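You operate a simulated robot arm through the tools that you are given. There is no shell and no other tool.

Carry out the task below with a simulated two-armed robot. There is one attempt and no reset: what you move stays moved.

JOB
Shut the air, turn the pressure knob to 0, then put both caps in the grey tray. Set down upright: black cap, red cap.

The check looks at the end state, three seconds after you hand in, the way a careful person would. Anything else that was tipped, shoved, dropped, spilled or broken makes it a failure. Lids that push on must go on centred and level and be pressed home; caps that screw on are set level and turned clockwise until they are tight.

ROBOT AND FRAMES
Two 6-joint arms with two-finger parallel grippers on one trunk that stands fixed in place. Base frame: the origin is at the foot of the trunk, x ahead of it, y to its left, z up; the work surface is at about z = 860. Readings come in mm, degrees, newtons and seconds.
The left shoulder is at [50, 170, 1284], the right one opposite. Each reaches about 1092 mm from its shoulder. Payload 1.57 kg a hand.
Tool frame (each hand has its own): the origin (TCP) lies between the finger pads and is the grasp point; the fingertips stand 30 mm ahead of it; z points along the fingers, y is the line along which they close. The gripper opens to 80 mm. The fingers are 17 mm wide and 12 mm thick; the gripper's body (40 by 82 mm) begins 80 mm behind the TCP.
Orientation is that of the tool frame in the base frame, as a unit quaternion [x, y, z, w]. With the fingers straight down and closing along the base's y, the tool's x points along the base's -x, its y along +y and its z along -z.

CONTROLS
- The arms move only by the tool nudge_tool. It takes "left_motion", "right_motion" or both (then of equal length, played together; a hand with none holds still); each is a list of rows, each a list of 7 numbers: the shift along the base's x, y, z in mm, then the turn, a rotation vector about the base's x, y, z in degrees, then the opening, from 0 (shut) to 1 (fully open). In form: [[x, y, z, ax, ay, az, fingers], ...]. A call has 1 to 20 rows; each row is the pose to reach, as a shift and turn from the pose commanded when the call began. Each row takes 0.2 s and may step no farther than 50 mm and 8.6 degrees from the row before; otherwise, or with a gripper value out of range, the whole call is refused. A pose out of reach is approached as far as the arm can. The call stops where the force on the tool passes 90 N (or 10 N more than at its start, if that is more) or the arm is blocked; 0.2 s more then pass. Each finger travels about 45 mm/s and halts on what it meets, pressing with about 27 N; the grip force reading is that of the motor and also rises with nothing between the fingers. The clock runs only during rows and for 0.2 s after the last one: add rows that repeat a pose to give the fingers time. It gives the time, the measured TCP pose, the force on the tool (base axes), the opening and the grip force at its end, in the units of the frame above (readings bear some noise), with the torque about the TCP (base axes, N m) and any sound that the robot's microphone picked up, and new pictures: "views" is both (left out), scene, wrist or none (wrist: the cameras of the hands that moved).
- Cameras (640 x 400 px; columns grow to the right, rows downward): "scene" is now at [24.1, -17.4, 1847.1]; the picture's right is [-0.09, -1.00, 0.00], its down [-0.80, 0.08, -0.59] and it looks along [0.59, -0.06, -0.81] (base axes); focal length 340 px, centre (320, 200). "left" rides on the left gripper at [72, 7, -122] in its tool frame; the picture's right is [-0.09, 1.00, 0.00], its down [-0.84, -0.08, -0.54] and it looks along [-0.54, -0.05, 0.84] (tool axes); focal length 238 px, centre (320, 200). "right" rides on the right gripper at [72, -7, -122] in its tool frame; the picture's right is [0.09, 1.00, 0.00], its down [-0.84, 0.08, -0.54] and it looks along [-0.54, 0.05, 0.84] (tool axes); focal length 238 px, centre (320, 200).
- raise_lower(by): slides the trunk up (or, below 0, down) by that many mm; the arms and the scene camera ride with it, the base frame stays. It gives what a move gives, with no picture.
- turn_head(pan, tilt): turns the head with the scene camera to pan (to the left, within 86 degrees either way) and tilt (down, from -29 to 69), counted from straight ahead of the robot. It gives what a move gives, and a new picture of the scene camera.
- pixel_to_xyz(camera, pixels): for up to 12 pixels [column, row] of the newest picture of that camera ("zoom" is the newest enlarged one), the place [x, y, z] in the base frame of the surface seen there, good to about 2 mm, but the place of the scene camera against the robot may be out by one fixed shift of up to 18 mm in any direction. No time passes.
- zoom(camera, box): a new picture of the part [left, top, right, bottom] of that camera's present view, enlarged. No time passes.
- job_done(): hands the job in; it is judged then, once.

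Open the grippers and draw the arms clear of the work before you hand the job in, unless the task says otherwise.

The tools are called as a command line: name --argument value ..., lists and objects as JSON in quotes. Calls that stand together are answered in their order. nudge_tool: Moves the arms, as the interface text tells. Its arguments: {"type":"object","properties":{"left_motion":{"type":"array","items":{"type":"array","items":{"type":"number"}}},"right_motion":{"type":"array","items":{"type":"array","items":{"type":"number"}}},"views":{"type":"string","enum":["both","scene","wrist","none"]}},"required":[]} The other tools are called the same way: raise_lower (by) slides the trunk up or down; turn_head (pan, tilt) turns the head that bears the scene camera; pixel_to_xyz (camera, pixels) gives the place of the surface under pixels of a picture; zoom (camera, box) takes an enlarged picture of a part of a camera's view; job_done () hands the job in.

At the start:

```text
t: 0.0
left_position: [428.7, 59.7, 1175.7]
left_tool_rot: [0.16, 0.986, 0.05, -0.023]
left_ft_force: [-0.1, 0.3, 0.3]
left_moment: [0.0, 0.01, -0.01]
left_opening: 80.1
left_grip_force: 0.0
right_position: [578.9, -210.3, 1174.5]
right_tool_rot: [0.0, 1.0, -0.001, 0.001]
right_ft_force: [0.4, 0.3, -0.9]
right_moment: [-0.01, 0.03, -0.03]
right_opening: 80.1
right_grip_force: 0.1
trunk travel left (down, up): [-899.0, 71.0]
head pan, tilt: [-5.4, 53.6]
```

scene: 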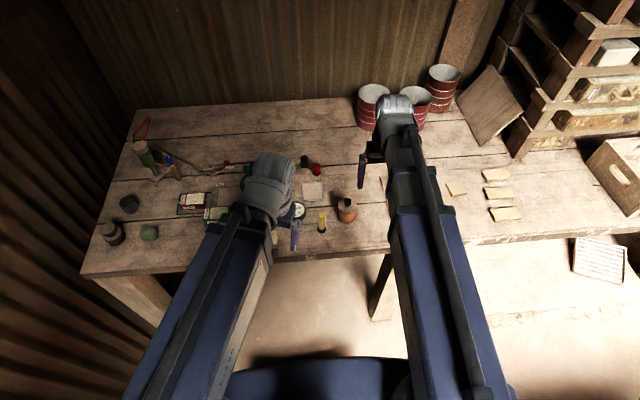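
right: 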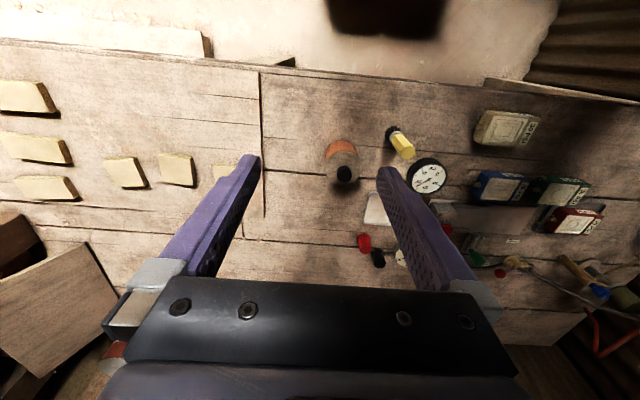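
left: 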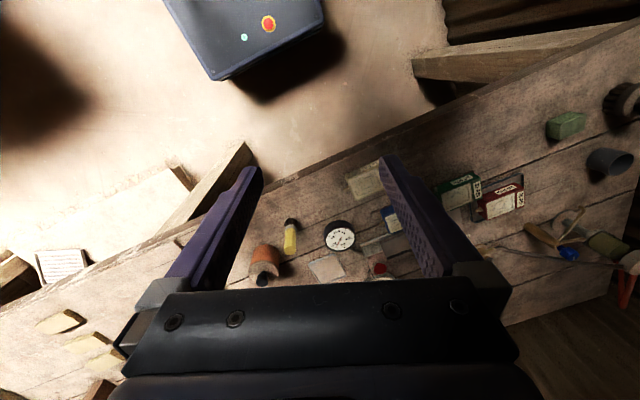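

The scene picture shows a bench with a gauge, a regulator-like assembly, red/black caps near (310,165) partly hidden by the left arm. I'll enlarge the views to identify the parts before moving anything.

zoom --camera "scene" --box '[90, 100, 370, 275]'

zoom --camera "right" --box '[300, 90, 640, 302]'

zoom --camera "left" --box '[220, 80, 640, 342]'

```text
2.29 times, centred on (230, 188) of scene
```

zoom: 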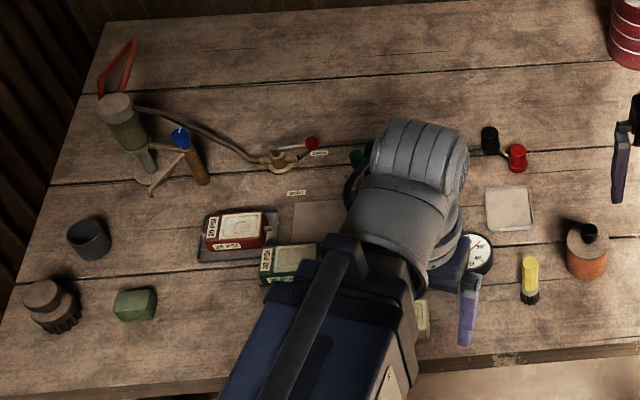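

```text
1.88 times, centred on (470, 196) of right
```

zoom: 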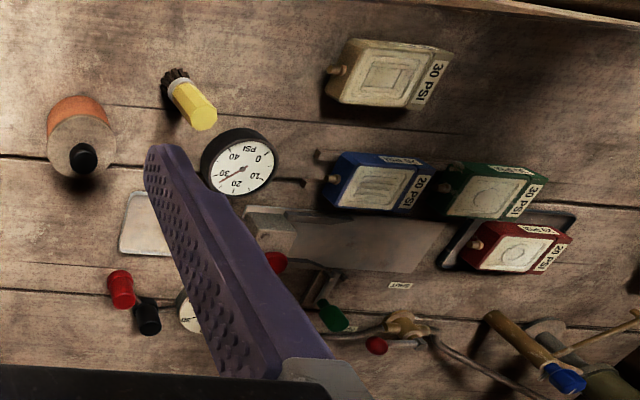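

```text
1.52 times, centred on (430, 211) of left
```

zoom: 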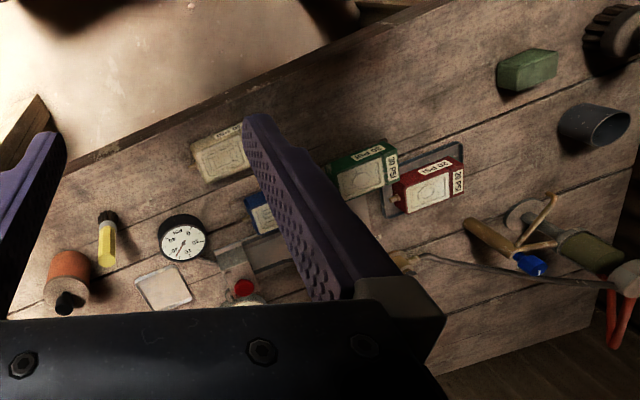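

The left arm hides the apparatus around scene pixel (260,190). I'll draw the left hand back and out to the left at height, to see the bench unobstructed.

nudge_tool --left_motion '[[-20, 40, 10, 0, 0, 0, 1], [-40, 80, 20, 0, 0, 0, 1], [-60, 120, 30, 0, 0, 0, 1], [-80, 160, 40, 0, 0, 0, 1], [-100, 200, 50, 0, 0, 0, 1], [-120, 240, 60, 0, 0, 0, 1], [-140, 280, 70, 0, 0, 0, 1], [-150, 320, 80, 0, 0, 0, 1]]' --views "both"

```text
t: 1.8
left_position: [361.8, 449.1, 1174.6]
left_tool_rot: [0.161, 0.985, 0.05, -0.023]
left_ft_force: [0.3, -0.6, -0.9]
left_moment: [-0.03, 0.01, 0.01]
left_opening: 80.1
left_grip_force: 0.2
left hand out of reach, approached as far as the arm can: row 1, 2, 3, 4, 5, 6, 7, 8
right_position: [578.9, -208.7, 1175.0]
right_tool_rot: [0.0, 1.0, 0.001, -0.001]
right_ft_force: [-1.0, 0.0, 0.2]
right_moment: [0.06, -0.01, -0.02]
right_opening: 79.8
right_grip_force: 0.1
trunk travel left (down, up): [-899.0, 71.0]
head pan, tilt: [-5.4, 53.6]
```

scene: 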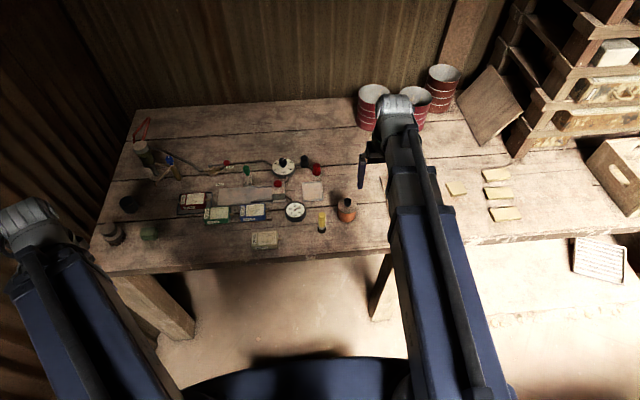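
left: 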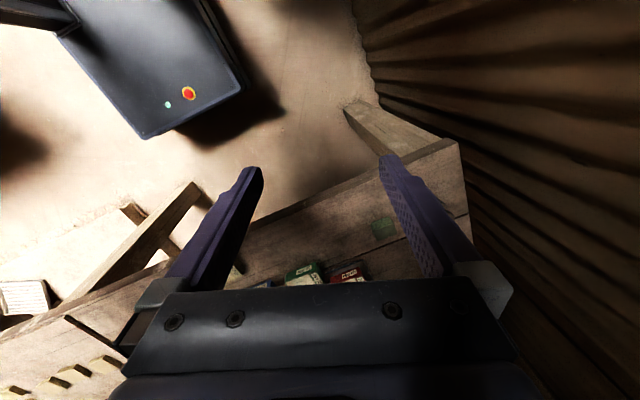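

The apparatus is now visible in the scene between columns 150–360. I'll enlarge it.

zoom --camera "scene" --box '[190, 140, 350, 240]'

zoom --camera "scene" --box '[90, 110, 250, 250]'

```text
4.00 times, centred on (270, 190) of scene
```

zoom: 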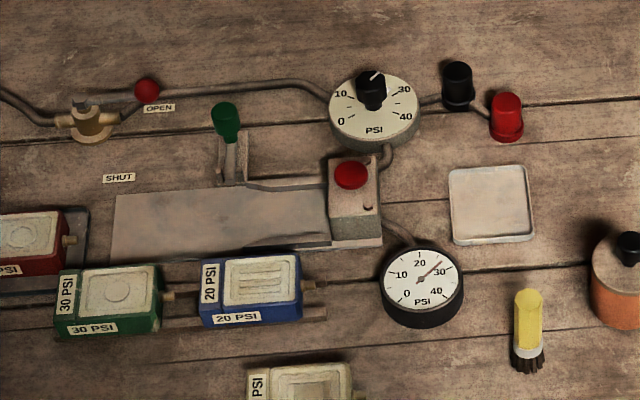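

```text
2.86 times, centred on (170, 180) of scene
```

zoom: 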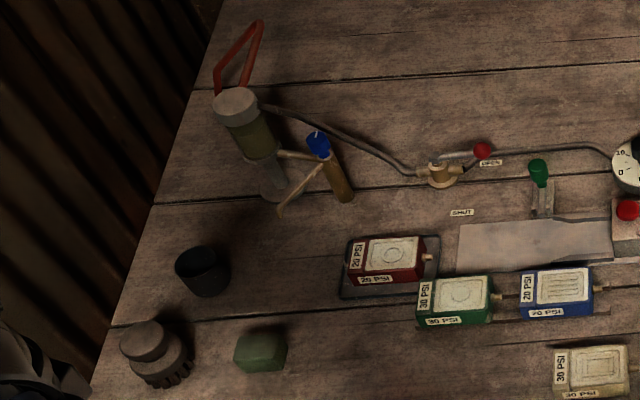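

The zoom shows a lever valve (red ball handle at zoom (147,90)) pointing at OPEN with a SHUT label nearer me, a regulator knob dial 0–40 PSI, the black cap, red cap, and a light square tray. I'll take the coordinates of these.

zoom --camera "scene" --box '[190, 140, 350, 240]'

pixel_to_xyz --camera "zoom" --pixels '[[147, 88], [90, 120], [160, 107], [118, 177], [371, 85], [375, 120], [457, 70], [506, 100], [490, 203], [350, 173], [226, 118], [422, 280]]'

zoom --camera "scene" --box '[264, 145, 344, 205]'

zoom --camera "scene" --box '[195, 145, 275, 205]'

```text
4.00 times, centred on (270, 190) of scene
```

zoom: 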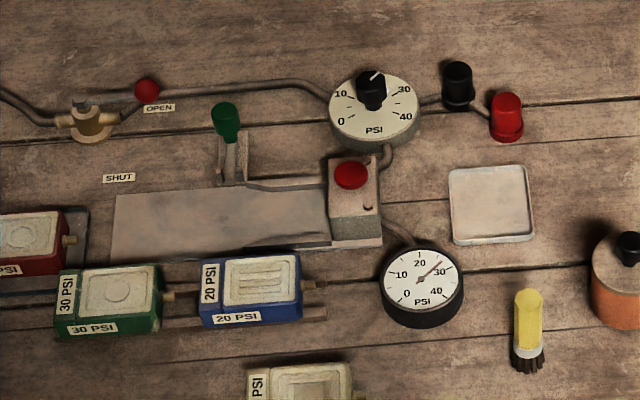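

```text
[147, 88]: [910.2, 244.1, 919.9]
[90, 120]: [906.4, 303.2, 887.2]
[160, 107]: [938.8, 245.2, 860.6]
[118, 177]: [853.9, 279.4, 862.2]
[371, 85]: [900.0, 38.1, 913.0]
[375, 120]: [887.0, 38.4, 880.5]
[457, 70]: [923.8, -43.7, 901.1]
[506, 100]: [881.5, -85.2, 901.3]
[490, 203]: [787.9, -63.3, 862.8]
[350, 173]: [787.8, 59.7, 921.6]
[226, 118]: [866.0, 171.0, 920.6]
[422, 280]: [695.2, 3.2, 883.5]
```

```text
6.67 times, centred on (304, 175) of scene
```

zoom: 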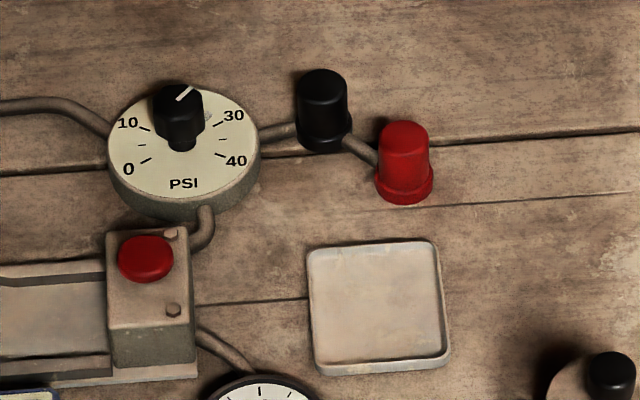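

```text
6.67 times, centred on (235, 175) of scene
```

zoom: 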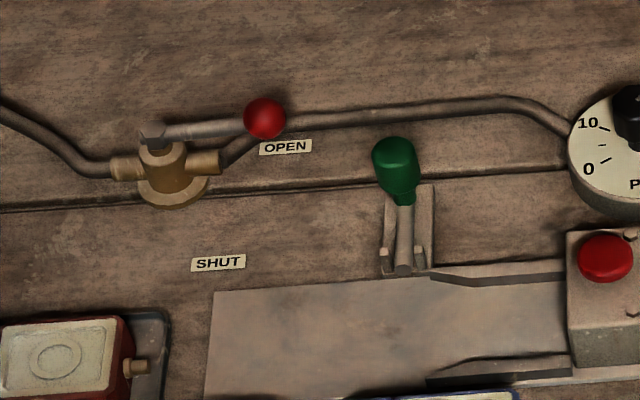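

Caps stand with their flanges down at about (924,-44) and (881,-85) and seem to sit near a pipe from the regulator. I'll bring the right hand forward at height to see them closely with the wrist camera.

nudge_tool --right_motion '[[20, 40, -10, 0, 0, 0, 1], [40, 80, -20, 0, 0, 0, 1], [60, 120, -40, 0, 0, 0, 1], [75, 150, -60, 0, 0, 0, 1], [80, 170, -80, 0, 0, 0, 1], [80, 170, -100, 0, 0, 0, 1]]' --views "both"

```text
t: 3.2
left_position: [362.9, 448.3, 1174.2]
left_tool_rot: [0.161, 0.985, 0.049, -0.023]
left_ft_force: [-0.2, 0.9, 0.1]
left_moment: [0.0, 0.0, 0.01]
left_opening: 80.1
left_grip_force: 0.1
right_position: [659.9, -42.7, 1173.1]
right_tool_rot: [0.001, 1.0, 0.0, 0.0]
right_ft_force: [-0.3, 0.0, 0.1]
right_moment: [-0.01, -0.01, 0.03]
right_opening: 79.9
right_grip_force: 0.0
right hand out of reach, approached as far as the arm can: row 1, 2, 3, 4, 5, 6
trunk travel left (down, up): [-899.0, 71.0]
head pan, tilt: [-5.4, 53.6]
```

scene: 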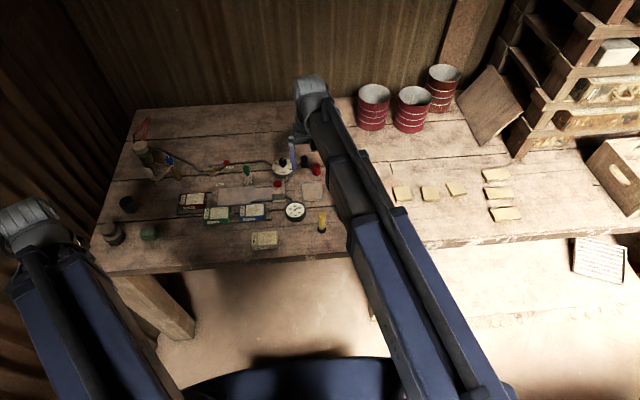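
right: 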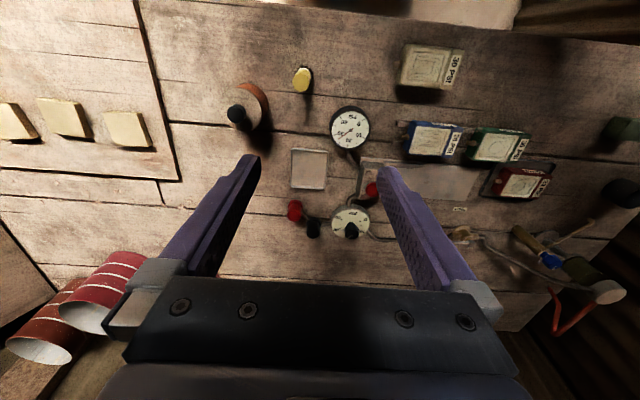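

The right hand moved in xy but couldn't go below z≈1173, so the trunk is too high for a downward tool. I'll lower the trunk by 100 mm (both hands still well above the bench) and look again.

raise_lower --by -100

nudge_tool --right_motion '[[0, 0, 0, 0, 0, 0, 1]]' --views "both"

```text
t: 4.5
left_position: [362.3, 446.3, 1075.2]
left_tool_rot: [0.161, 0.985, 0.05, -0.023]
left_ft_force: [0.0, 0.1, -0.4]
left_moment: [-0.01, -0.01, 0.01]
left_opening: 79.9
left_grip_force: 0.1
right_position: [659.3, -42.4, 1073.1]
right_tool_rot: [-0.002, 1.0, 0.0, 0.0]
right_ft_force: [0.4, 0.2, -0.5]
right_moment: [-0.03, 0.01, -0.02]
right_opening: 80.1
right_grip_force: 0.2
trunk travel left (down, up): [-799.0, 171.0]
head pan, tilt: [-5.4, 53.6]
```

```text
t: 4.9
left_position: [361.6, 447.4, 1075.5]
left_tool_rot: [0.162, 0.985, 0.05, -0.022]
left_ft_force: [0.2, 0.1, 0.5]
left_moment: [0.0, 0.02, 0.03]
left_opening: 79.8
left_grip_force: 0.0
right_position: [658.8, -42.3, 1073.7]
right_tool_rot: [0.0, 1.0, 0.0, -0.001]
right_ft_force: [1.1, -0.1, 0.2]
right_moment: [0.01, -0.01, -0.01]
right_opening: 80.1
right_grip_force: 0.0
trunk travel left (down, up): [-799.0, 171.0]
head pan, tilt: [-5.4, 53.6]
```

scene: 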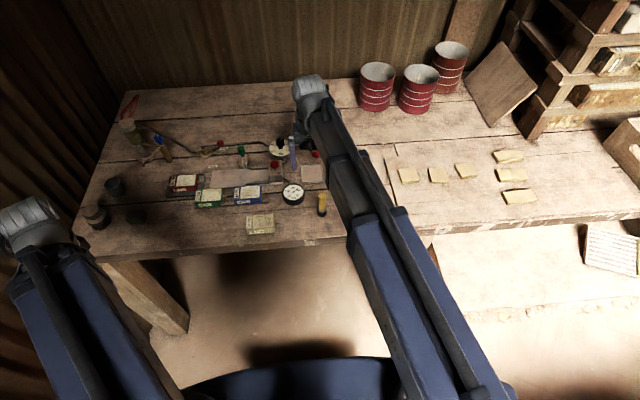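
right: 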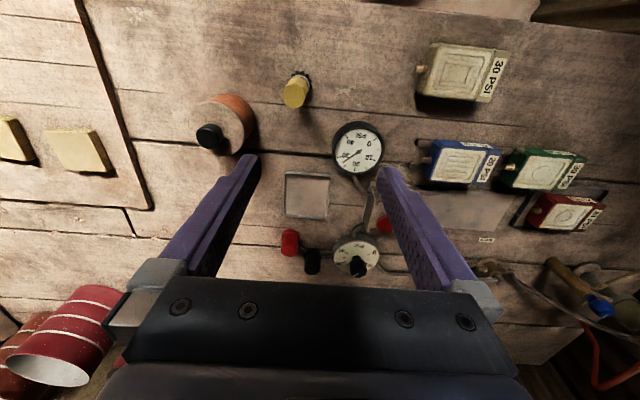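

The wrist camera now sees the gauge (358,148), caps (290,242) and (313,260), knob (357,265), tray (307,195). I'll zoom in and read positions from the wrist camera, which has no placement error.

zoom --camera "right" --box '[260, 180, 400, 280]'

pixel_to_xyz --camera "right" --pixels '[[290, 240], [313, 260], [357, 266], [350, 247], [307, 195], [285, 173], [330, 175], [327, 218], [286, 216], [385, 222], [358, 148], [487, 240]]'

pixel_to_xyz --camera "scene" --pixels '[[292, 192], [220, 145], [280, 148], [312, 174]]'

```text
4.00 times, centred on (330, 230) of right
```

zoom: 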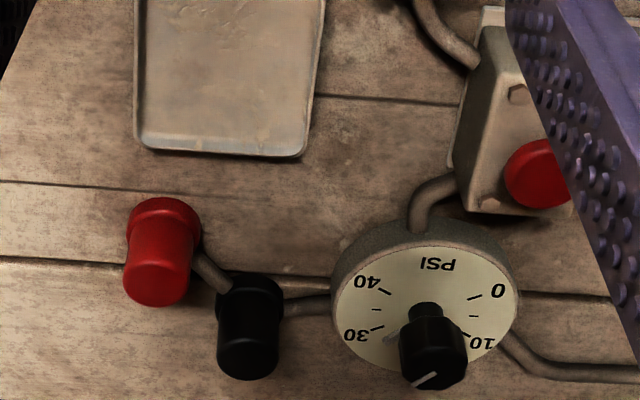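

```text
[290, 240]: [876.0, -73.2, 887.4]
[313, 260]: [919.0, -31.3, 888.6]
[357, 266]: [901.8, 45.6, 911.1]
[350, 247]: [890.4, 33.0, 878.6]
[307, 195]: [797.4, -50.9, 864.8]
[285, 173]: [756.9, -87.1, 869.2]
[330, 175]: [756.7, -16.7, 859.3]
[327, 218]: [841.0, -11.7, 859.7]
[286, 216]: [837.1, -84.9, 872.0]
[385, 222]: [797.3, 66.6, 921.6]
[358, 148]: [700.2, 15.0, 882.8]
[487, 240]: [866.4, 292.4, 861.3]
```

```text
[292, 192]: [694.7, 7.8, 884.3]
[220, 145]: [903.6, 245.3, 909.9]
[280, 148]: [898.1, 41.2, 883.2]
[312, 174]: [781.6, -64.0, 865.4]
```

The scene camera reads about (-3,-8,0) off from the wrist camera. Next I'll turn the left hand straight down and bring it forward over the bench to view the valve closely.

nudge_tool --left_motion '[[40, -20, 0, -1.7, -0.7, 5.5, 1], [80, -40, 0, -3.5, -1.5, 11.2, 1], [120, -60, 0, -5.0, -2.1, 16, 1], [160, -85, 0, -5.8, -2.5, 18.7, 1], [200, -110, 0, -5.8, -2.5, 18.7, 1], [240, -130, 0, -5.8, -2.5, 18.7, 1], [280, -150, 0, -5.8, -2.5, 18.7, 1], [315, -165, 0, -5.8, -2.5, 18.7, 1], [330, -175, 0, -5.8, -2.5, 18.7, 1]]' --views "both"

```text
t: 6.9
left_position: [691.1, 271.3, 1073.3]
left_tool_rot: [-0.001, 1.0, -0.001, -0.001]
left_ft_force: [-0.4, -0.7, -0.2]
left_moment: [-0.01, 0.03, -0.04]
left_opening: 79.8
left_grip_force: 0.2
right_position: [660.2, -43.1, 1073.7]
right_tool_rot: [0.0, 1.0, 0.0, 0.0]
right_ft_force: [0.1, -0.5, -0.2]
right_moment: [0.01, 0.02, 0.01]
right_opening: 79.9
right_grip_force: 0.0
trunk travel left (down, up): [-799.0, 171.0]
head pan, tilt: [-5.4, 53.6]
```

scene: 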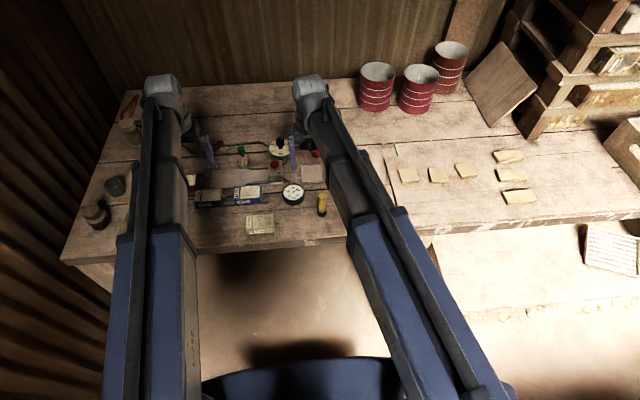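
left: 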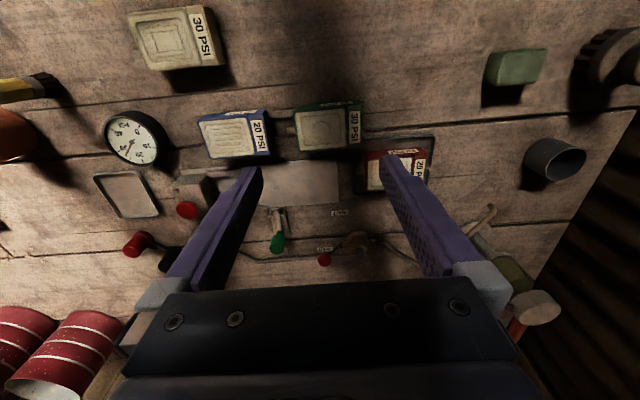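

The left view shows the valve near (350,240), its red ball at (324,259) and the green clamp at (278,240). I'll enlarge and read coordinates.

zoom --camera "left" --box '[240, 190, 400, 290]'

pixel_to_xyz --camera "zoom" --pixels '[[335, 278], [335, 265], [380, 262], [420, 235], [440, 200], [440, 240], [385, 85], [335, 240], [150, 210], [400, 280], [500, 240], [450, 175]]'

```text
4.00 times, centred on (320, 240) of left
```

zoom: 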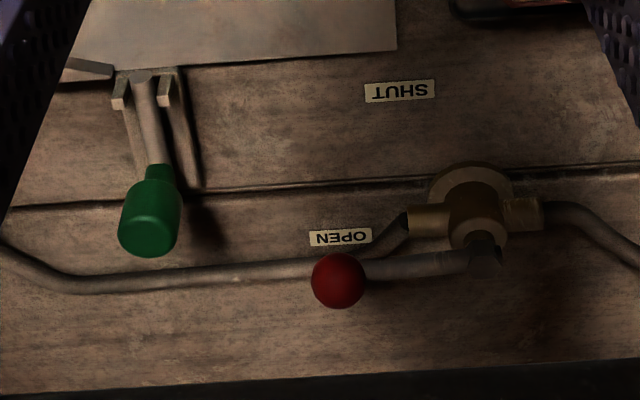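

```text
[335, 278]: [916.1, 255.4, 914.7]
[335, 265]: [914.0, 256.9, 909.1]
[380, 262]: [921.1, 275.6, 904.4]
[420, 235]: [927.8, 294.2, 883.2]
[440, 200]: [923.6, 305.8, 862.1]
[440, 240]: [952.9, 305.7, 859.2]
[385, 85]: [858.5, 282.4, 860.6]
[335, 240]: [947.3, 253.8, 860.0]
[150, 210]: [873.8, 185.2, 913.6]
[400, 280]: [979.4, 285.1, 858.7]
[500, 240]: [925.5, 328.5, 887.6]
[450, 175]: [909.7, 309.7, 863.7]
```

I'll get the stem top, lever rod and ball edges for the lever geometry.

pixel_to_xyz --camera "zoom" --pixels '[[480, 210], [483, 235], [485, 262], [495, 250], [420, 264], [450, 260], [316, 280], [360, 280], [337, 302], [337, 258], [430, 220], [525, 215]]'

zoom --camera "left" --box '[310, 220, 390, 280]'

```text
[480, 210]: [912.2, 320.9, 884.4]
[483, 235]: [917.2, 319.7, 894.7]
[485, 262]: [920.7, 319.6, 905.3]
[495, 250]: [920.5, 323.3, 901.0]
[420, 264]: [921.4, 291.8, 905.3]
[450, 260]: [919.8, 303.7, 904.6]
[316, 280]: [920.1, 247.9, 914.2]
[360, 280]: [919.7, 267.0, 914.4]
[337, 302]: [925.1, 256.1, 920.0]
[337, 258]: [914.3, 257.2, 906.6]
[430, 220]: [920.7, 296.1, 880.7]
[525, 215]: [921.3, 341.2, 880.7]
```

```text
6.67 times, centred on (350, 250) of left
```

zoom: 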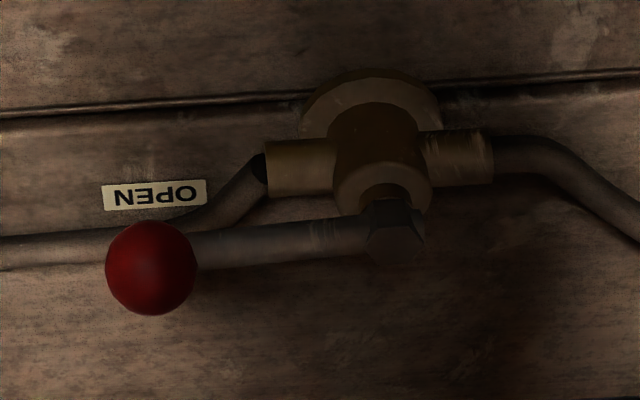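

Valve axis is about (924,320), the red ball centre about (924,257,911), rod at z≈906; SHUT is towards me. Before sweeping I'll check the pump and blue-handled tool heights near the left hand.

pixel_to_xyz --camera "left" --pixels '[[540, 305], [512, 325], [515, 278], [490, 212], [480, 240], [405, 160], [372, 170], [425, 150], [420, 240], [410, 255], [300, 182], [326, 120]]'

zoom --camera "scene" --box '[80, 80, 280, 220]'

```text
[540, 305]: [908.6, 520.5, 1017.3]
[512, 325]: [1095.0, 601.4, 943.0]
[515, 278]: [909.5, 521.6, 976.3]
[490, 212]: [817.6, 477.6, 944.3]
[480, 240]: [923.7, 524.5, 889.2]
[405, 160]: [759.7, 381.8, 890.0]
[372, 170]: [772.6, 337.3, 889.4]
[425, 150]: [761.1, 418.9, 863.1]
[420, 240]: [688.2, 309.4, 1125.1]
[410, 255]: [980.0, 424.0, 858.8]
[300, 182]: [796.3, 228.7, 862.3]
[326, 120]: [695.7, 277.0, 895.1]
```

```text
2.86 times, centred on (180, 150) of scene
```

zoom: 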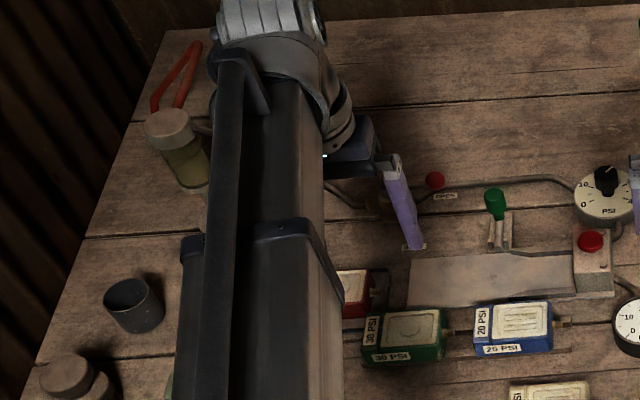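

The pump top is at (908,520,1017), well clear. I'll close the left fingers and move over to (950,279), beyond the lever's rod, still at height.

nudge_tool --left_motion '[[45, 2, 0, 0, 0, 0, 0.6], [90, 3, 0, 0, 0, 0, 0.2], [135, 4, 0, 0, 0, 0, 0], [180, 6, 0, 0, 0, 0, 0], [225, 8, 0, 0, 0, 0, 0], [260, 8, 0, 0, 0, 0, 0], [260, 8, -30, 0, 0, 0, 0], [260, 8, -60, 0, 0, 0, 0], [260, 8, -90, 0, 0, 0, 0]]' --views "both"

```text
t: 8.9
left_position: [915.6, 276.8, 1073.4]
left_tool_rot: [-0.003, 1.0, -0.001, -0.001]
left_ft_force: [-0.5, 0.7, 0.0]
left_moment: [-0.01, 0.0, 0.01]
left_opening: 0.0
left_grip_force: 21.1
left hand out of reach, approached as far as the arm can: row 6, 7, 8, 9
right_position: [660.2, -43.0, 1073.1]
right_tool_rot: [0.0, 1.0, -0.001, 0.0]
right_ft_force: [0.2, -0.2, 0.3]
right_moment: [-0.02, 0.04, 0.02]
right_opening: 80.1
right_grip_force: 0.1
trunk travel left (down, up): [-799.0, 171.0]
head pan, tilt: [-5.4, 53.6]
```

scene: 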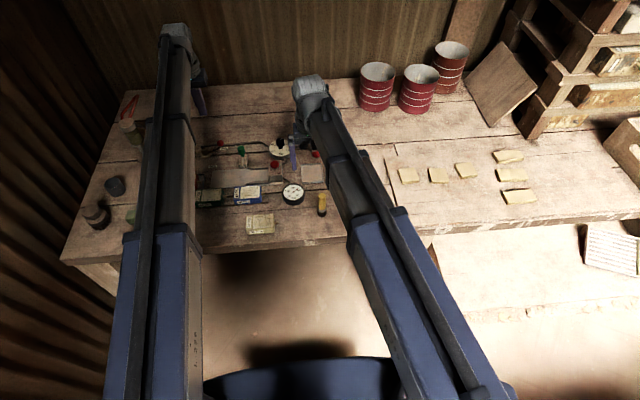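
left: 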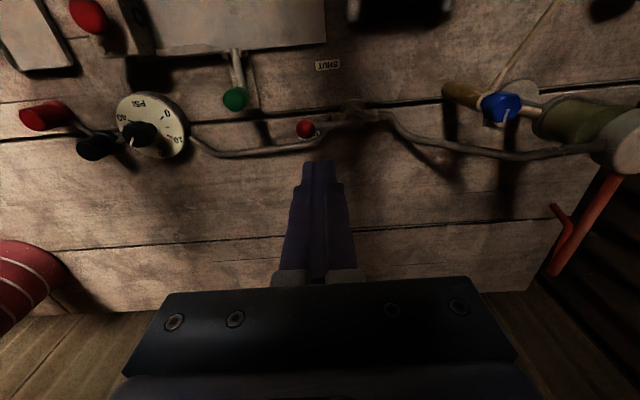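

The arm froze at x≈916, z≈1073: with the tool straight down, z seems limited to about 110 mm below the shoulder and the horizontal reach is nearly used. I'll lift both hands back, then lower the trunk further.

nudge_tool --left_motion '[[-40, 0, 20, 0, 0, 0, 0], [-80, 0, 40, 0, 0, 0, 0], [-115, 0, 70, 0, 0, 0, 0], [-115, 0, 100, 0, 0, 0, 0]]' --right_motion '[[-10, -30, 25, 0, 0, 0, 1], [-30, -60, 50, 0, 0, 0, 1], [-40, -90, 75, 0, 0, 0, 1], [-50, -110, 100, 0, 0, 0, 1]]' --views "none"

```text
t: 9.9
left_position: [806.3, 277.6, 1073.7]
left_tool_rot: [-0.002, 1.0, -0.001, -0.002]
left_ft_force: [0.3, 0.0, -0.2]
left_moment: [0.0, 0.02, 0.02]
left_opening: 0.0
left_grip_force: 21.2
left hand out of reach, approached as far as the arm can: row 1, 2, 3, 4
right_position: [609.9, -149.0, 1073.6]
right_tool_rot: [0.0, 1.0, 0.0, 0.0]
right_ft_force: [0.4, -0.9, 0.5]
right_moment: [-0.03, 0.02, -0.02]
right_opening: 80.0
right_grip_force: 0.0
right hand out of reach, approached as far as the arm can: row 1, 2, 3, 4
trunk travel left (down, up): [-799.0, 171.0]
head pan, tilt: [-5.4, 53.6]
```

Neither hand can change height by arm motion: z stays at the shoulder minus 111 mm whatever I command, so height comes from the trunk (and a little from tilting). I'll refresh the scene picture with a small move of the right hand away to clear bench, and check surroundings before lowering.

nudge_tool --right_motion '[[0, -40, 0, 0, 0, 0, 1], [0, -80, 0, 0, 0, 0, 1], [0, -110, 0, 0, 0, 0, 1]]' --views "both"

```text
t: 10.7
left_position: [806.4, 277.9, 1074.0]
left_tool_rot: [-0.002, 1.0, 0.0, -0.001]
left_ft_force: [0.3, 0.4, -0.1]
left_moment: [0.02, -0.04, -0.03]
left_opening: 0.2
left_grip_force: 21.2
right_position: [610.9, -260.3, 1073.4]
right_tool_rot: [0.0, 1.0, 0.0, 0.0]
right_ft_force: [0.3, 0.3, 0.1]
right_moment: [-0.01, 0.01, 0.03]
right_opening: 80.0
right_grip_force: 0.0
right hand out of reach, approached as far as the arm can: row 2, 3
trunk travel left (down, up): [-799.0, 171.0]
head pan, tilt: [-5.4, 53.6]
```

scene: 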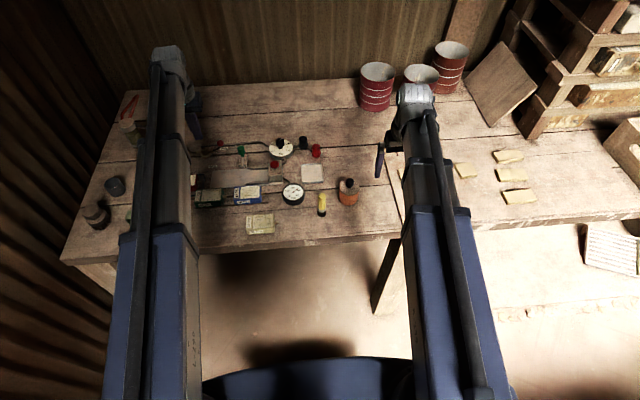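
right: 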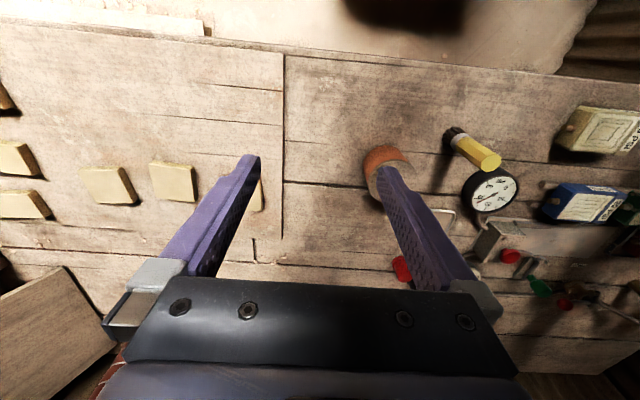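

The arms look telescopic with fixed height; I'll test tilting the left hand forward by 15° here, in free air, to see how the reach and height respond.

nudge_tool --left_motion '[[20, 0, 2, 0, -7.5, 0, 0], [50, 0, 7, 0, -15, 0, 0], [50, 0, 7, 0, -15, 0, 0]]' --views "none"

```text
t: 11.5
left_position: [855.6, 280.3, 1082.7]
left_tool_rot: [-0.001, 0.991, -0.002, 0.131]
left_ft_force: [-0.5, 0.4, 0.3]
left_moment: [0.0, 0.02, 0.04]
left_opening: 0.0
left_grip_force: 21.8
right_position: [611.5, -260.5, 1073.9]
right_tool_rot: [0.0, 1.0, 0.0, 0.001]
right_ft_force: [0.3, 0.1, 0.8]
right_moment: [-0.01, 0.01, -0.01]
right_opening: 80.0
right_grip_force: 0.0
trunk travel left (down, up): [-799.0, 171.0]
head pan, tilt: [-5.4, 53.6]
```

Tilt works: the left hand is at (856,280,1083) tilted 15°. I'll check what lies under the right hand before lowering the trunk 155 mm.

pixel_to_xyz --camera "right" --pixels '[[385, 160], [375, 185], [320, 110], [260, 110], [370, 110], [320, 60], [255, 195], [480, 150], [490, 190], [180, 180], [285, 100], [450, 215]]'

pixel_to_xyz --camera "scene" --pixels '[[348, 185], [345, 197], [322, 200], [300, 245], [376, 75], [420, 75], [405, 175], [390, 190], [375, 235]]'

```text
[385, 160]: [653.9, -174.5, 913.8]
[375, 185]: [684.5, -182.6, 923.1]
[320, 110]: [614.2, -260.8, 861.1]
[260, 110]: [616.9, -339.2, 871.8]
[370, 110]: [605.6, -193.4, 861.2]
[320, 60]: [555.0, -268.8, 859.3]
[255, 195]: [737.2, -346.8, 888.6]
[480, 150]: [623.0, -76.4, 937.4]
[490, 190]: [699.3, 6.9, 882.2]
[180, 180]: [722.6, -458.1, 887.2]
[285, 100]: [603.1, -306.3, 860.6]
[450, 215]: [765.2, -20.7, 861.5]
```

```text
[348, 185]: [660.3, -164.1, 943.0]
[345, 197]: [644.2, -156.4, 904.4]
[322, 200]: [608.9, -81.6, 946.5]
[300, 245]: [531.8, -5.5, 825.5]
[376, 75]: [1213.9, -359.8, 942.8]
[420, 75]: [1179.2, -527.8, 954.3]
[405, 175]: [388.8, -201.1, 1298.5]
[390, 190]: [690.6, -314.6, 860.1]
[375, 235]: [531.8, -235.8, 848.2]
```

Bottle (665,-170, top 943) and brush (615,-78, top 946) are clear of the right hand at (611,-260). Now I'll advance the left hand at height to x≈950, past the lever rod.

nudge_tool --left_motion '[[45, 0, 0, 0, 0, 0, 0], [94, 0, 0, 0, 0, 0, 0], [94, 0, 0, 0, 0, 0, 0]]' --views "both"

```text
t: 12.3
left_position: [945.4, 283.4, 1081.3]
left_tool_rot: [-0.002, 0.992, -0.001, 0.129]
left_ft_force: [0.0, 0.4, -0.3]
left_moment: [-0.01, -0.02, 0.01]
left_opening: 0.0
left_grip_force: 20.8
right_position: [610.9, -260.5, 1074.3]
right_tool_rot: [0.0, 1.0, 0.0, 0.0]
right_ft_force: [-1.0, 0.5, 0.3]
right_moment: [-0.01, -0.02, -0.01]
right_opening: 80.0
right_grip_force: 0.1
trunk travel left (down, up): [-799.0, 171.0]
head pan, tilt: [-5.4, 53.6]
```

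scene: 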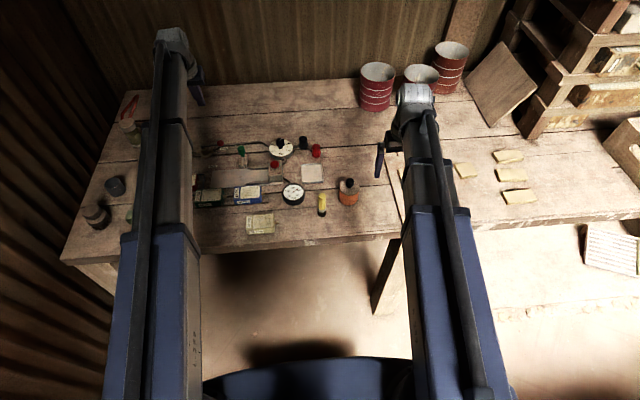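
left: 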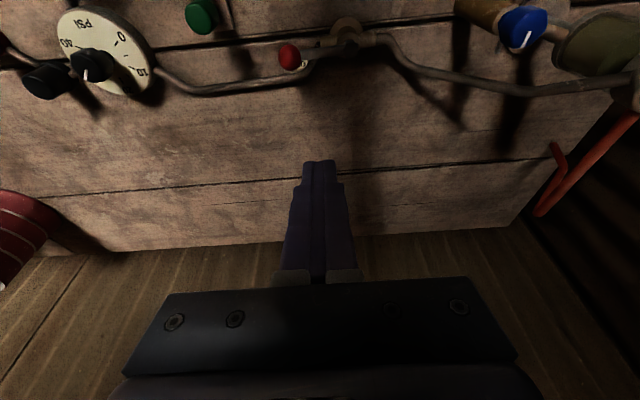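

The left hand stands at (945,283,1081), beyond the rod. I'll lower the trunk 120 mm first and re-check the pose.

raise_lower --by -120

nudge_tool --left_motion '[[0, 0, 0, 0, 0, 0, 0]]' --views "both"

```text
t: 13.8
left_position: [946.6, 283.7, 960.9]
left_tool_rot: [-0.002, 0.992, -0.003, 0.129]
left_ft_force: [0.2, 0.4, 0.3]
left_moment: [-0.02, 0.01, 0.01]
left_opening: 0.1
left_grip_force: 21.6
right_position: [610.7, -261.2, 953.9]
right_tool_rot: [0.0, 1.0, 0.0, 0.0]
right_ft_force: [0.7, -0.4, 0.6]
right_moment: [0.0, -0.03, -0.02]
right_opening: 79.8
right_grip_force: 0.0
trunk travel left (down, up): [-679.0, 291.0]
head pan, tilt: [-5.4, 53.6]
```

```text
t: 14.2
left_position: [947.2, 282.6, 960.6]
left_tool_rot: [-0.001, 0.992, -0.002, 0.129]
left_ft_force: [0.4, -0.3, 0.1]
left_moment: [0.0, 0.0, 0.0]
left_opening: 0.0
left_grip_force: 21.7
right_position: [610.7, -260.0, 953.5]
right_tool_rot: [-0.001, 1.0, 0.0, 0.001]
right_ft_force: [0.1, -0.1, 0.0]
right_moment: [0.02, -0.03, 0.03]
right_opening: 80.2
right_grip_force: 0.1
trunk travel left (down, up): [-679.0, 291.0]
head pan, tilt: [-5.4, 53.6]
```

scene: 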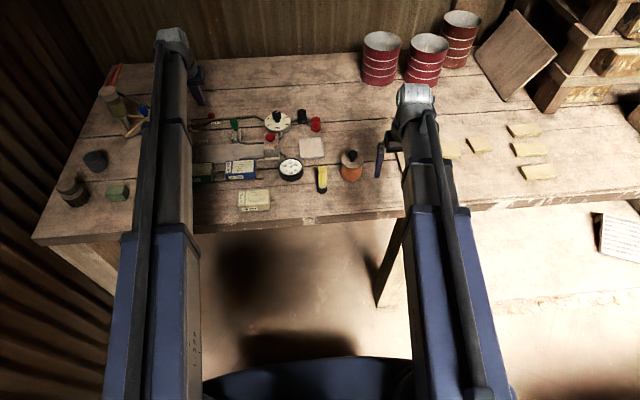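
left: 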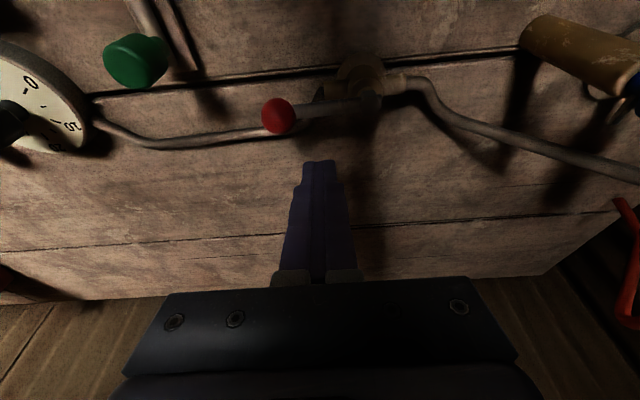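

The left picture shows the closed fingertips at (320,160), the ball at (279,115) and rod to the stem at (370,100). I'll re-read the lever geometry from this closer view.

pixel_to_xyz --camera "left" --pixels '[[279, 115], [279, 130], [310, 110], [340, 106], [372, 100], [365, 70], [300, 112], [265, 115], [293, 115], [279, 101]]'

zoom --camera "left" --box '[230, 40, 430, 180]'

```text
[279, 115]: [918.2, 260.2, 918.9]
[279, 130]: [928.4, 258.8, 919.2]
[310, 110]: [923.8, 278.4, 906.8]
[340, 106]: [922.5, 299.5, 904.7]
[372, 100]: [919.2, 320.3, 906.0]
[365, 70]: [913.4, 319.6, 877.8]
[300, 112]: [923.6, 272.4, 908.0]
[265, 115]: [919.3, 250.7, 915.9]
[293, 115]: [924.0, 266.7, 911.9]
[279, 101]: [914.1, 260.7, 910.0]
```

```text
2.86 times, centred on (330, 110) of left
```

zoom: 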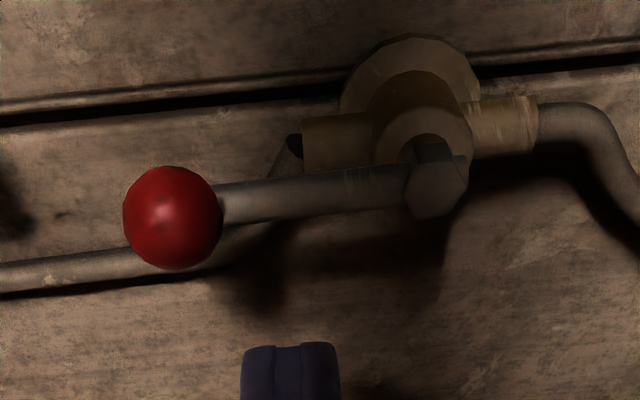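

Rod is at x≈923, z≈903; axis ≈(921,321). I'll lower the trunk another 38 mm so the fingertips reach z≈892, still above the pipe.

raise_lower --by -38

nudge_tool --left_motion '[[-5, 0, 0, 0, 0, 0, 0]]' --views "wrist"

```text
t: 15.1
left_position: [946.6, 283.9, 923.7]
left_tool_rot: [-0.002, 0.992, -0.001, 0.129]
left_ft_force: [0.4, 0.3, 0.2]
left_moment: [0.03, -0.03, 0.0]
left_opening: 0.0
left_grip_force: 21.3
right_position: [610.7, -261.5, 916.0]
right_tool_rot: [-0.001, 1.0, 0.0, 0.001]
right_ft_force: [-1.0, 0.3, -0.4]
right_moment: [0.02, -0.01, 0.0]
right_opening: 80.3
right_grip_force: 0.0
trunk travel left (down, up): [-641.0, 329.0]
head pan, tilt: [-5.4, 53.6]
```

```text
t: 15.4
left_position: [941.0, 283.2, 923.2]
left_tool_rot: [-0.002, 0.992, -0.001, 0.128]
left_ft_force: [0.3, 0.5, 0.4]
left_moment: [0.0, -0.01, 0.0]
left_opening: 0.2
left_grip_force: 21.1
right_position: [610.8, -261.0, 915.3]
right_tool_rot: [0.0, 1.0, 0.0, 0.0]
right_ft_force: [0.3, -0.8, -0.4]
right_moment: [-0.02, 0.0, 0.02]
right_opening: 79.9
right_grip_force: 0.1
trunk travel left (down, up): [-641.0, 329.0]
head pan, tilt: [-5.4, 53.6]
```

left: 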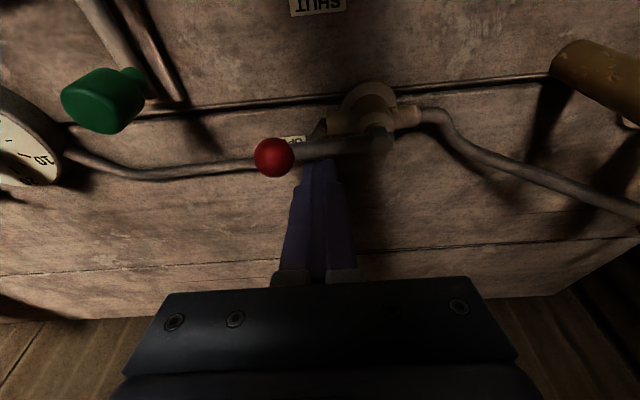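

The closed fingers sit just behind the rod (tips at (318,165), rod at row 150). I'll sweep the lever along its arc toward SHUT, first to about 60°.

nudge_tool --left_motion '[[-6, 0, 0, 0, 0, 0, 0], [-12.5, 0, 0, 0, 0, 0, 0], [-16, -1.5, 0, 0, 0, 0, 0], [-20, -3, 0, 0, 0, 0, 0], [-24.5, -3.8, 0, 0, 0, 0, 0], [-29, -4.2, 0, 0, 0, 0, 0], [-34, -3.6, 0, 0, 0, 0, 0], [-39, -2.6, 0, 0, 0, 0, 0], [-44, -0.5, 0, 0, 0, 0, 0], [-49, 2.2, 0, 0, 0, 0, 0]]' --views "both"

```text
t: 17.6
left_position: [891.9, 285.5, 922.5]
left_tool_rot: [-0.001, 0.992, -0.003, 0.128]
left_ft_force: [0.7, -0.8, 0.0]
left_moment: [-0.03, -0.01, -0.02]
left_opening: 0.0
left_grip_force: 21.9
right_position: [611.0, -260.7, 916.0]
right_tool_rot: [0.0, 1.0, 0.0, 0.001]
right_ft_force: [0.6, 0.2, 0.3]
right_moment: [-0.03, 0.02, -0.02]
right_opening: 80.2
right_grip_force: 0.1
trunk travel left (down, up): [-641.0, 329.0]
head pan, tilt: [-5.4, 53.6]
```

scene: 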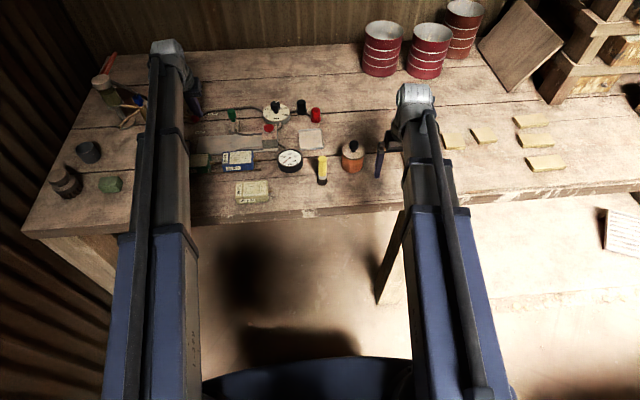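
left: 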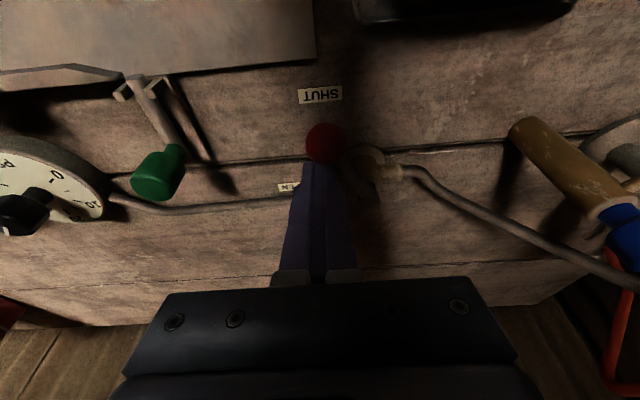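

The lever is following (ball now at (326,143) in the left view). I'll push on through the rest of the arc to the stop.

nudge_tool --left_motion '[[-4.5, 3.5, 0, 0, 0, 0, 0], [-8.4, 8, 0, 0, 0, 0, 0], [-11.5, 13, 0, 0, 0, 0, 0], [-14, 18, 0, 0, 0, 0, 0], [-14.4, 21, 0, 0, 0, 0, 0], [-14.4, 24, 0, 0, 0, 0, 0], [-14.4, 27, 0, 0, 0, 0, 0]]' --views "both"

```text
t: 19.2
left_position: [878.5, 305.9, 922.9]
left_tool_rot: [0.001, 0.992, -0.004, 0.127]
left_ft_force: [-1.5, -27.4, -5.3]
left_moment: [-0.56, 0.06, -0.14]
left_opening: 0.0
left_grip_force: 21.4
right_position: [610.9, -263.6, 915.6]
right_tool_rot: [0.0, 1.0, 0.001, 0.001]
right_ft_force: [-0.1, -1.1, 0.1]
right_moment: [0.0, -0.03, 0.02]
right_opening: 80.1
right_grip_force: 0.0
trunk travel left (down, up): [-641.0, 329.0]
head pan, tilt: [-5.4, 53.6]
```

scene: 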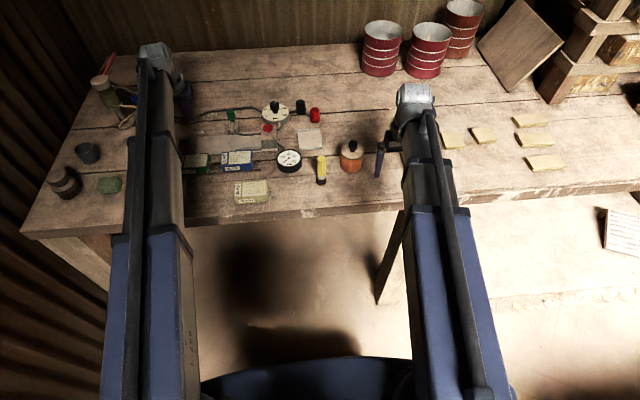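
left: 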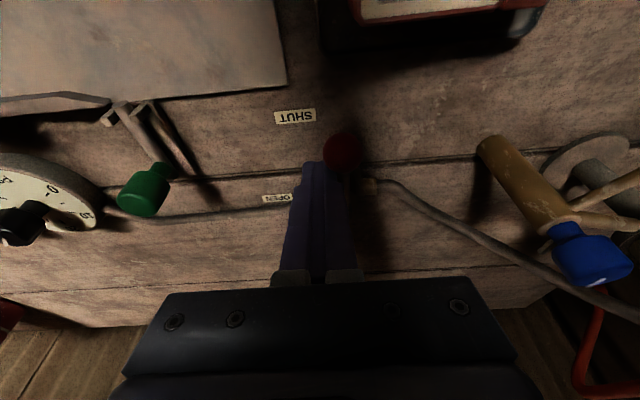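

The lever met its stop: 27 N along y at y≈306, as predicted for 90°. I'll back the fingers off to -y and check the gauge and lever.

nudge_tool --left_motion '[[0, -10, 0, 0, 0, 0, 0], [0, -25, 0, 0, 0, 0, 0], [-5, -45, 0, 0, 0, 0, 0], [-5, -45, 0, 0, 0, 0, 0]]' --views "both"

```text
t: 20.3
left_position: [878.9, 268.5, 926.3]
left_tool_rot: [-0.001, 0.99, 0.007, 0.144]
left_ft_force: [-0.4, -0.9, 0.5]
left_moment: [0.05, -0.03, 0.03]
left_opening: 0.0
left_grip_force: 21.4
right_position: [605.9, -267.5, 914.5]
right_tool_rot: [0.002, 1.0, 0.001, 0.001]
right_ft_force: [-1.0, -0.3, -0.7]
right_moment: [0.04, -0.05, -0.01]
right_opening: 80.0
right_grip_force: 0.2
trunk travel left (down, up): [-641.0, 329.0]
head pan, tilt: [-5.4, 53.6]
stopped in row 4 (left hand): the force on the tool passed its limit at 92 N (the readings are from after the stop); the commanded pose is now the measured one
```

scene: 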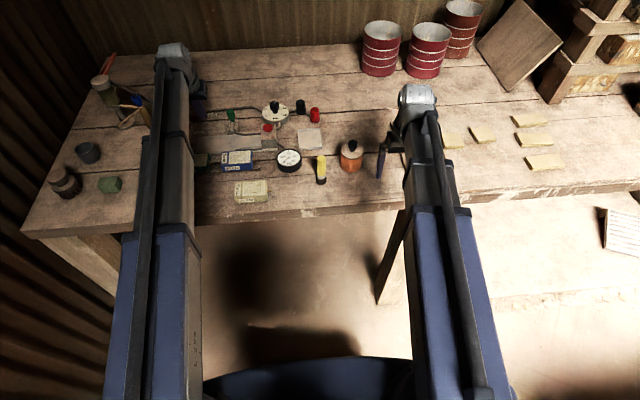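
left: 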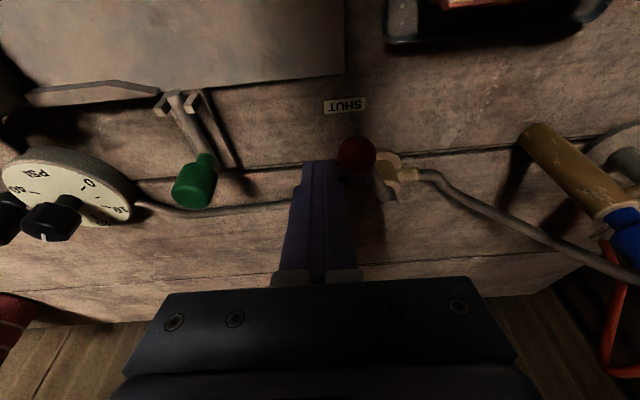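

The retreat stopped with a brief 92 N reading although the hand is at (879,268,926) with ~0 N now. I need to find what was touched: I'll zoom in and measure the ball and lever.

zoom --camera "left" --box '[240, 80, 440, 220]'

pixel_to_xyz --camera "left" --pixels '[[356, 155], [345, 105], [388, 190], [195, 185], [330, 170], [300, 240], [380, 160], [405, 175], [356, 140], [500, 15]]'

zoom --camera "scene" --box '[60, 40, 340, 215]'

```text
2.86 times, centred on (340, 150) of left
```

zoom: 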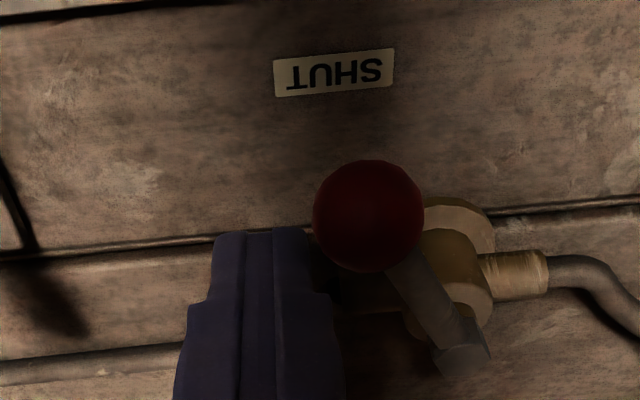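

```text
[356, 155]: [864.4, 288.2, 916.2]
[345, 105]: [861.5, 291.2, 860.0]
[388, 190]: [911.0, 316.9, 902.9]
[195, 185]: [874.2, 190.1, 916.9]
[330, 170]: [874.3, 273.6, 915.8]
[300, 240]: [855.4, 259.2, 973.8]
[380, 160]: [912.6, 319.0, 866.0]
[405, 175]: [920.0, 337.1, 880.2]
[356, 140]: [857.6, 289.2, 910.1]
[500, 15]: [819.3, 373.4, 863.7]
```

```text
2.29 times, centred on (200, 128) of scene
```

zoom: 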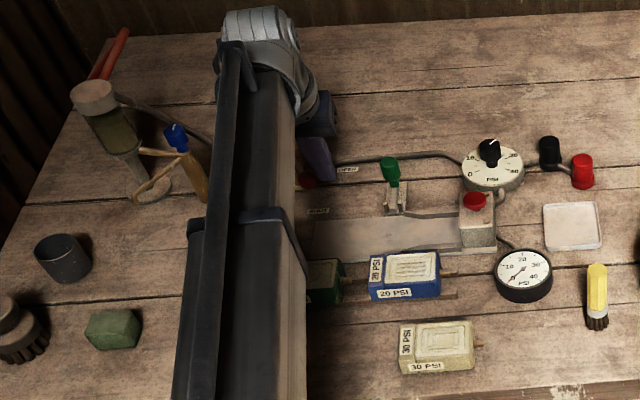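

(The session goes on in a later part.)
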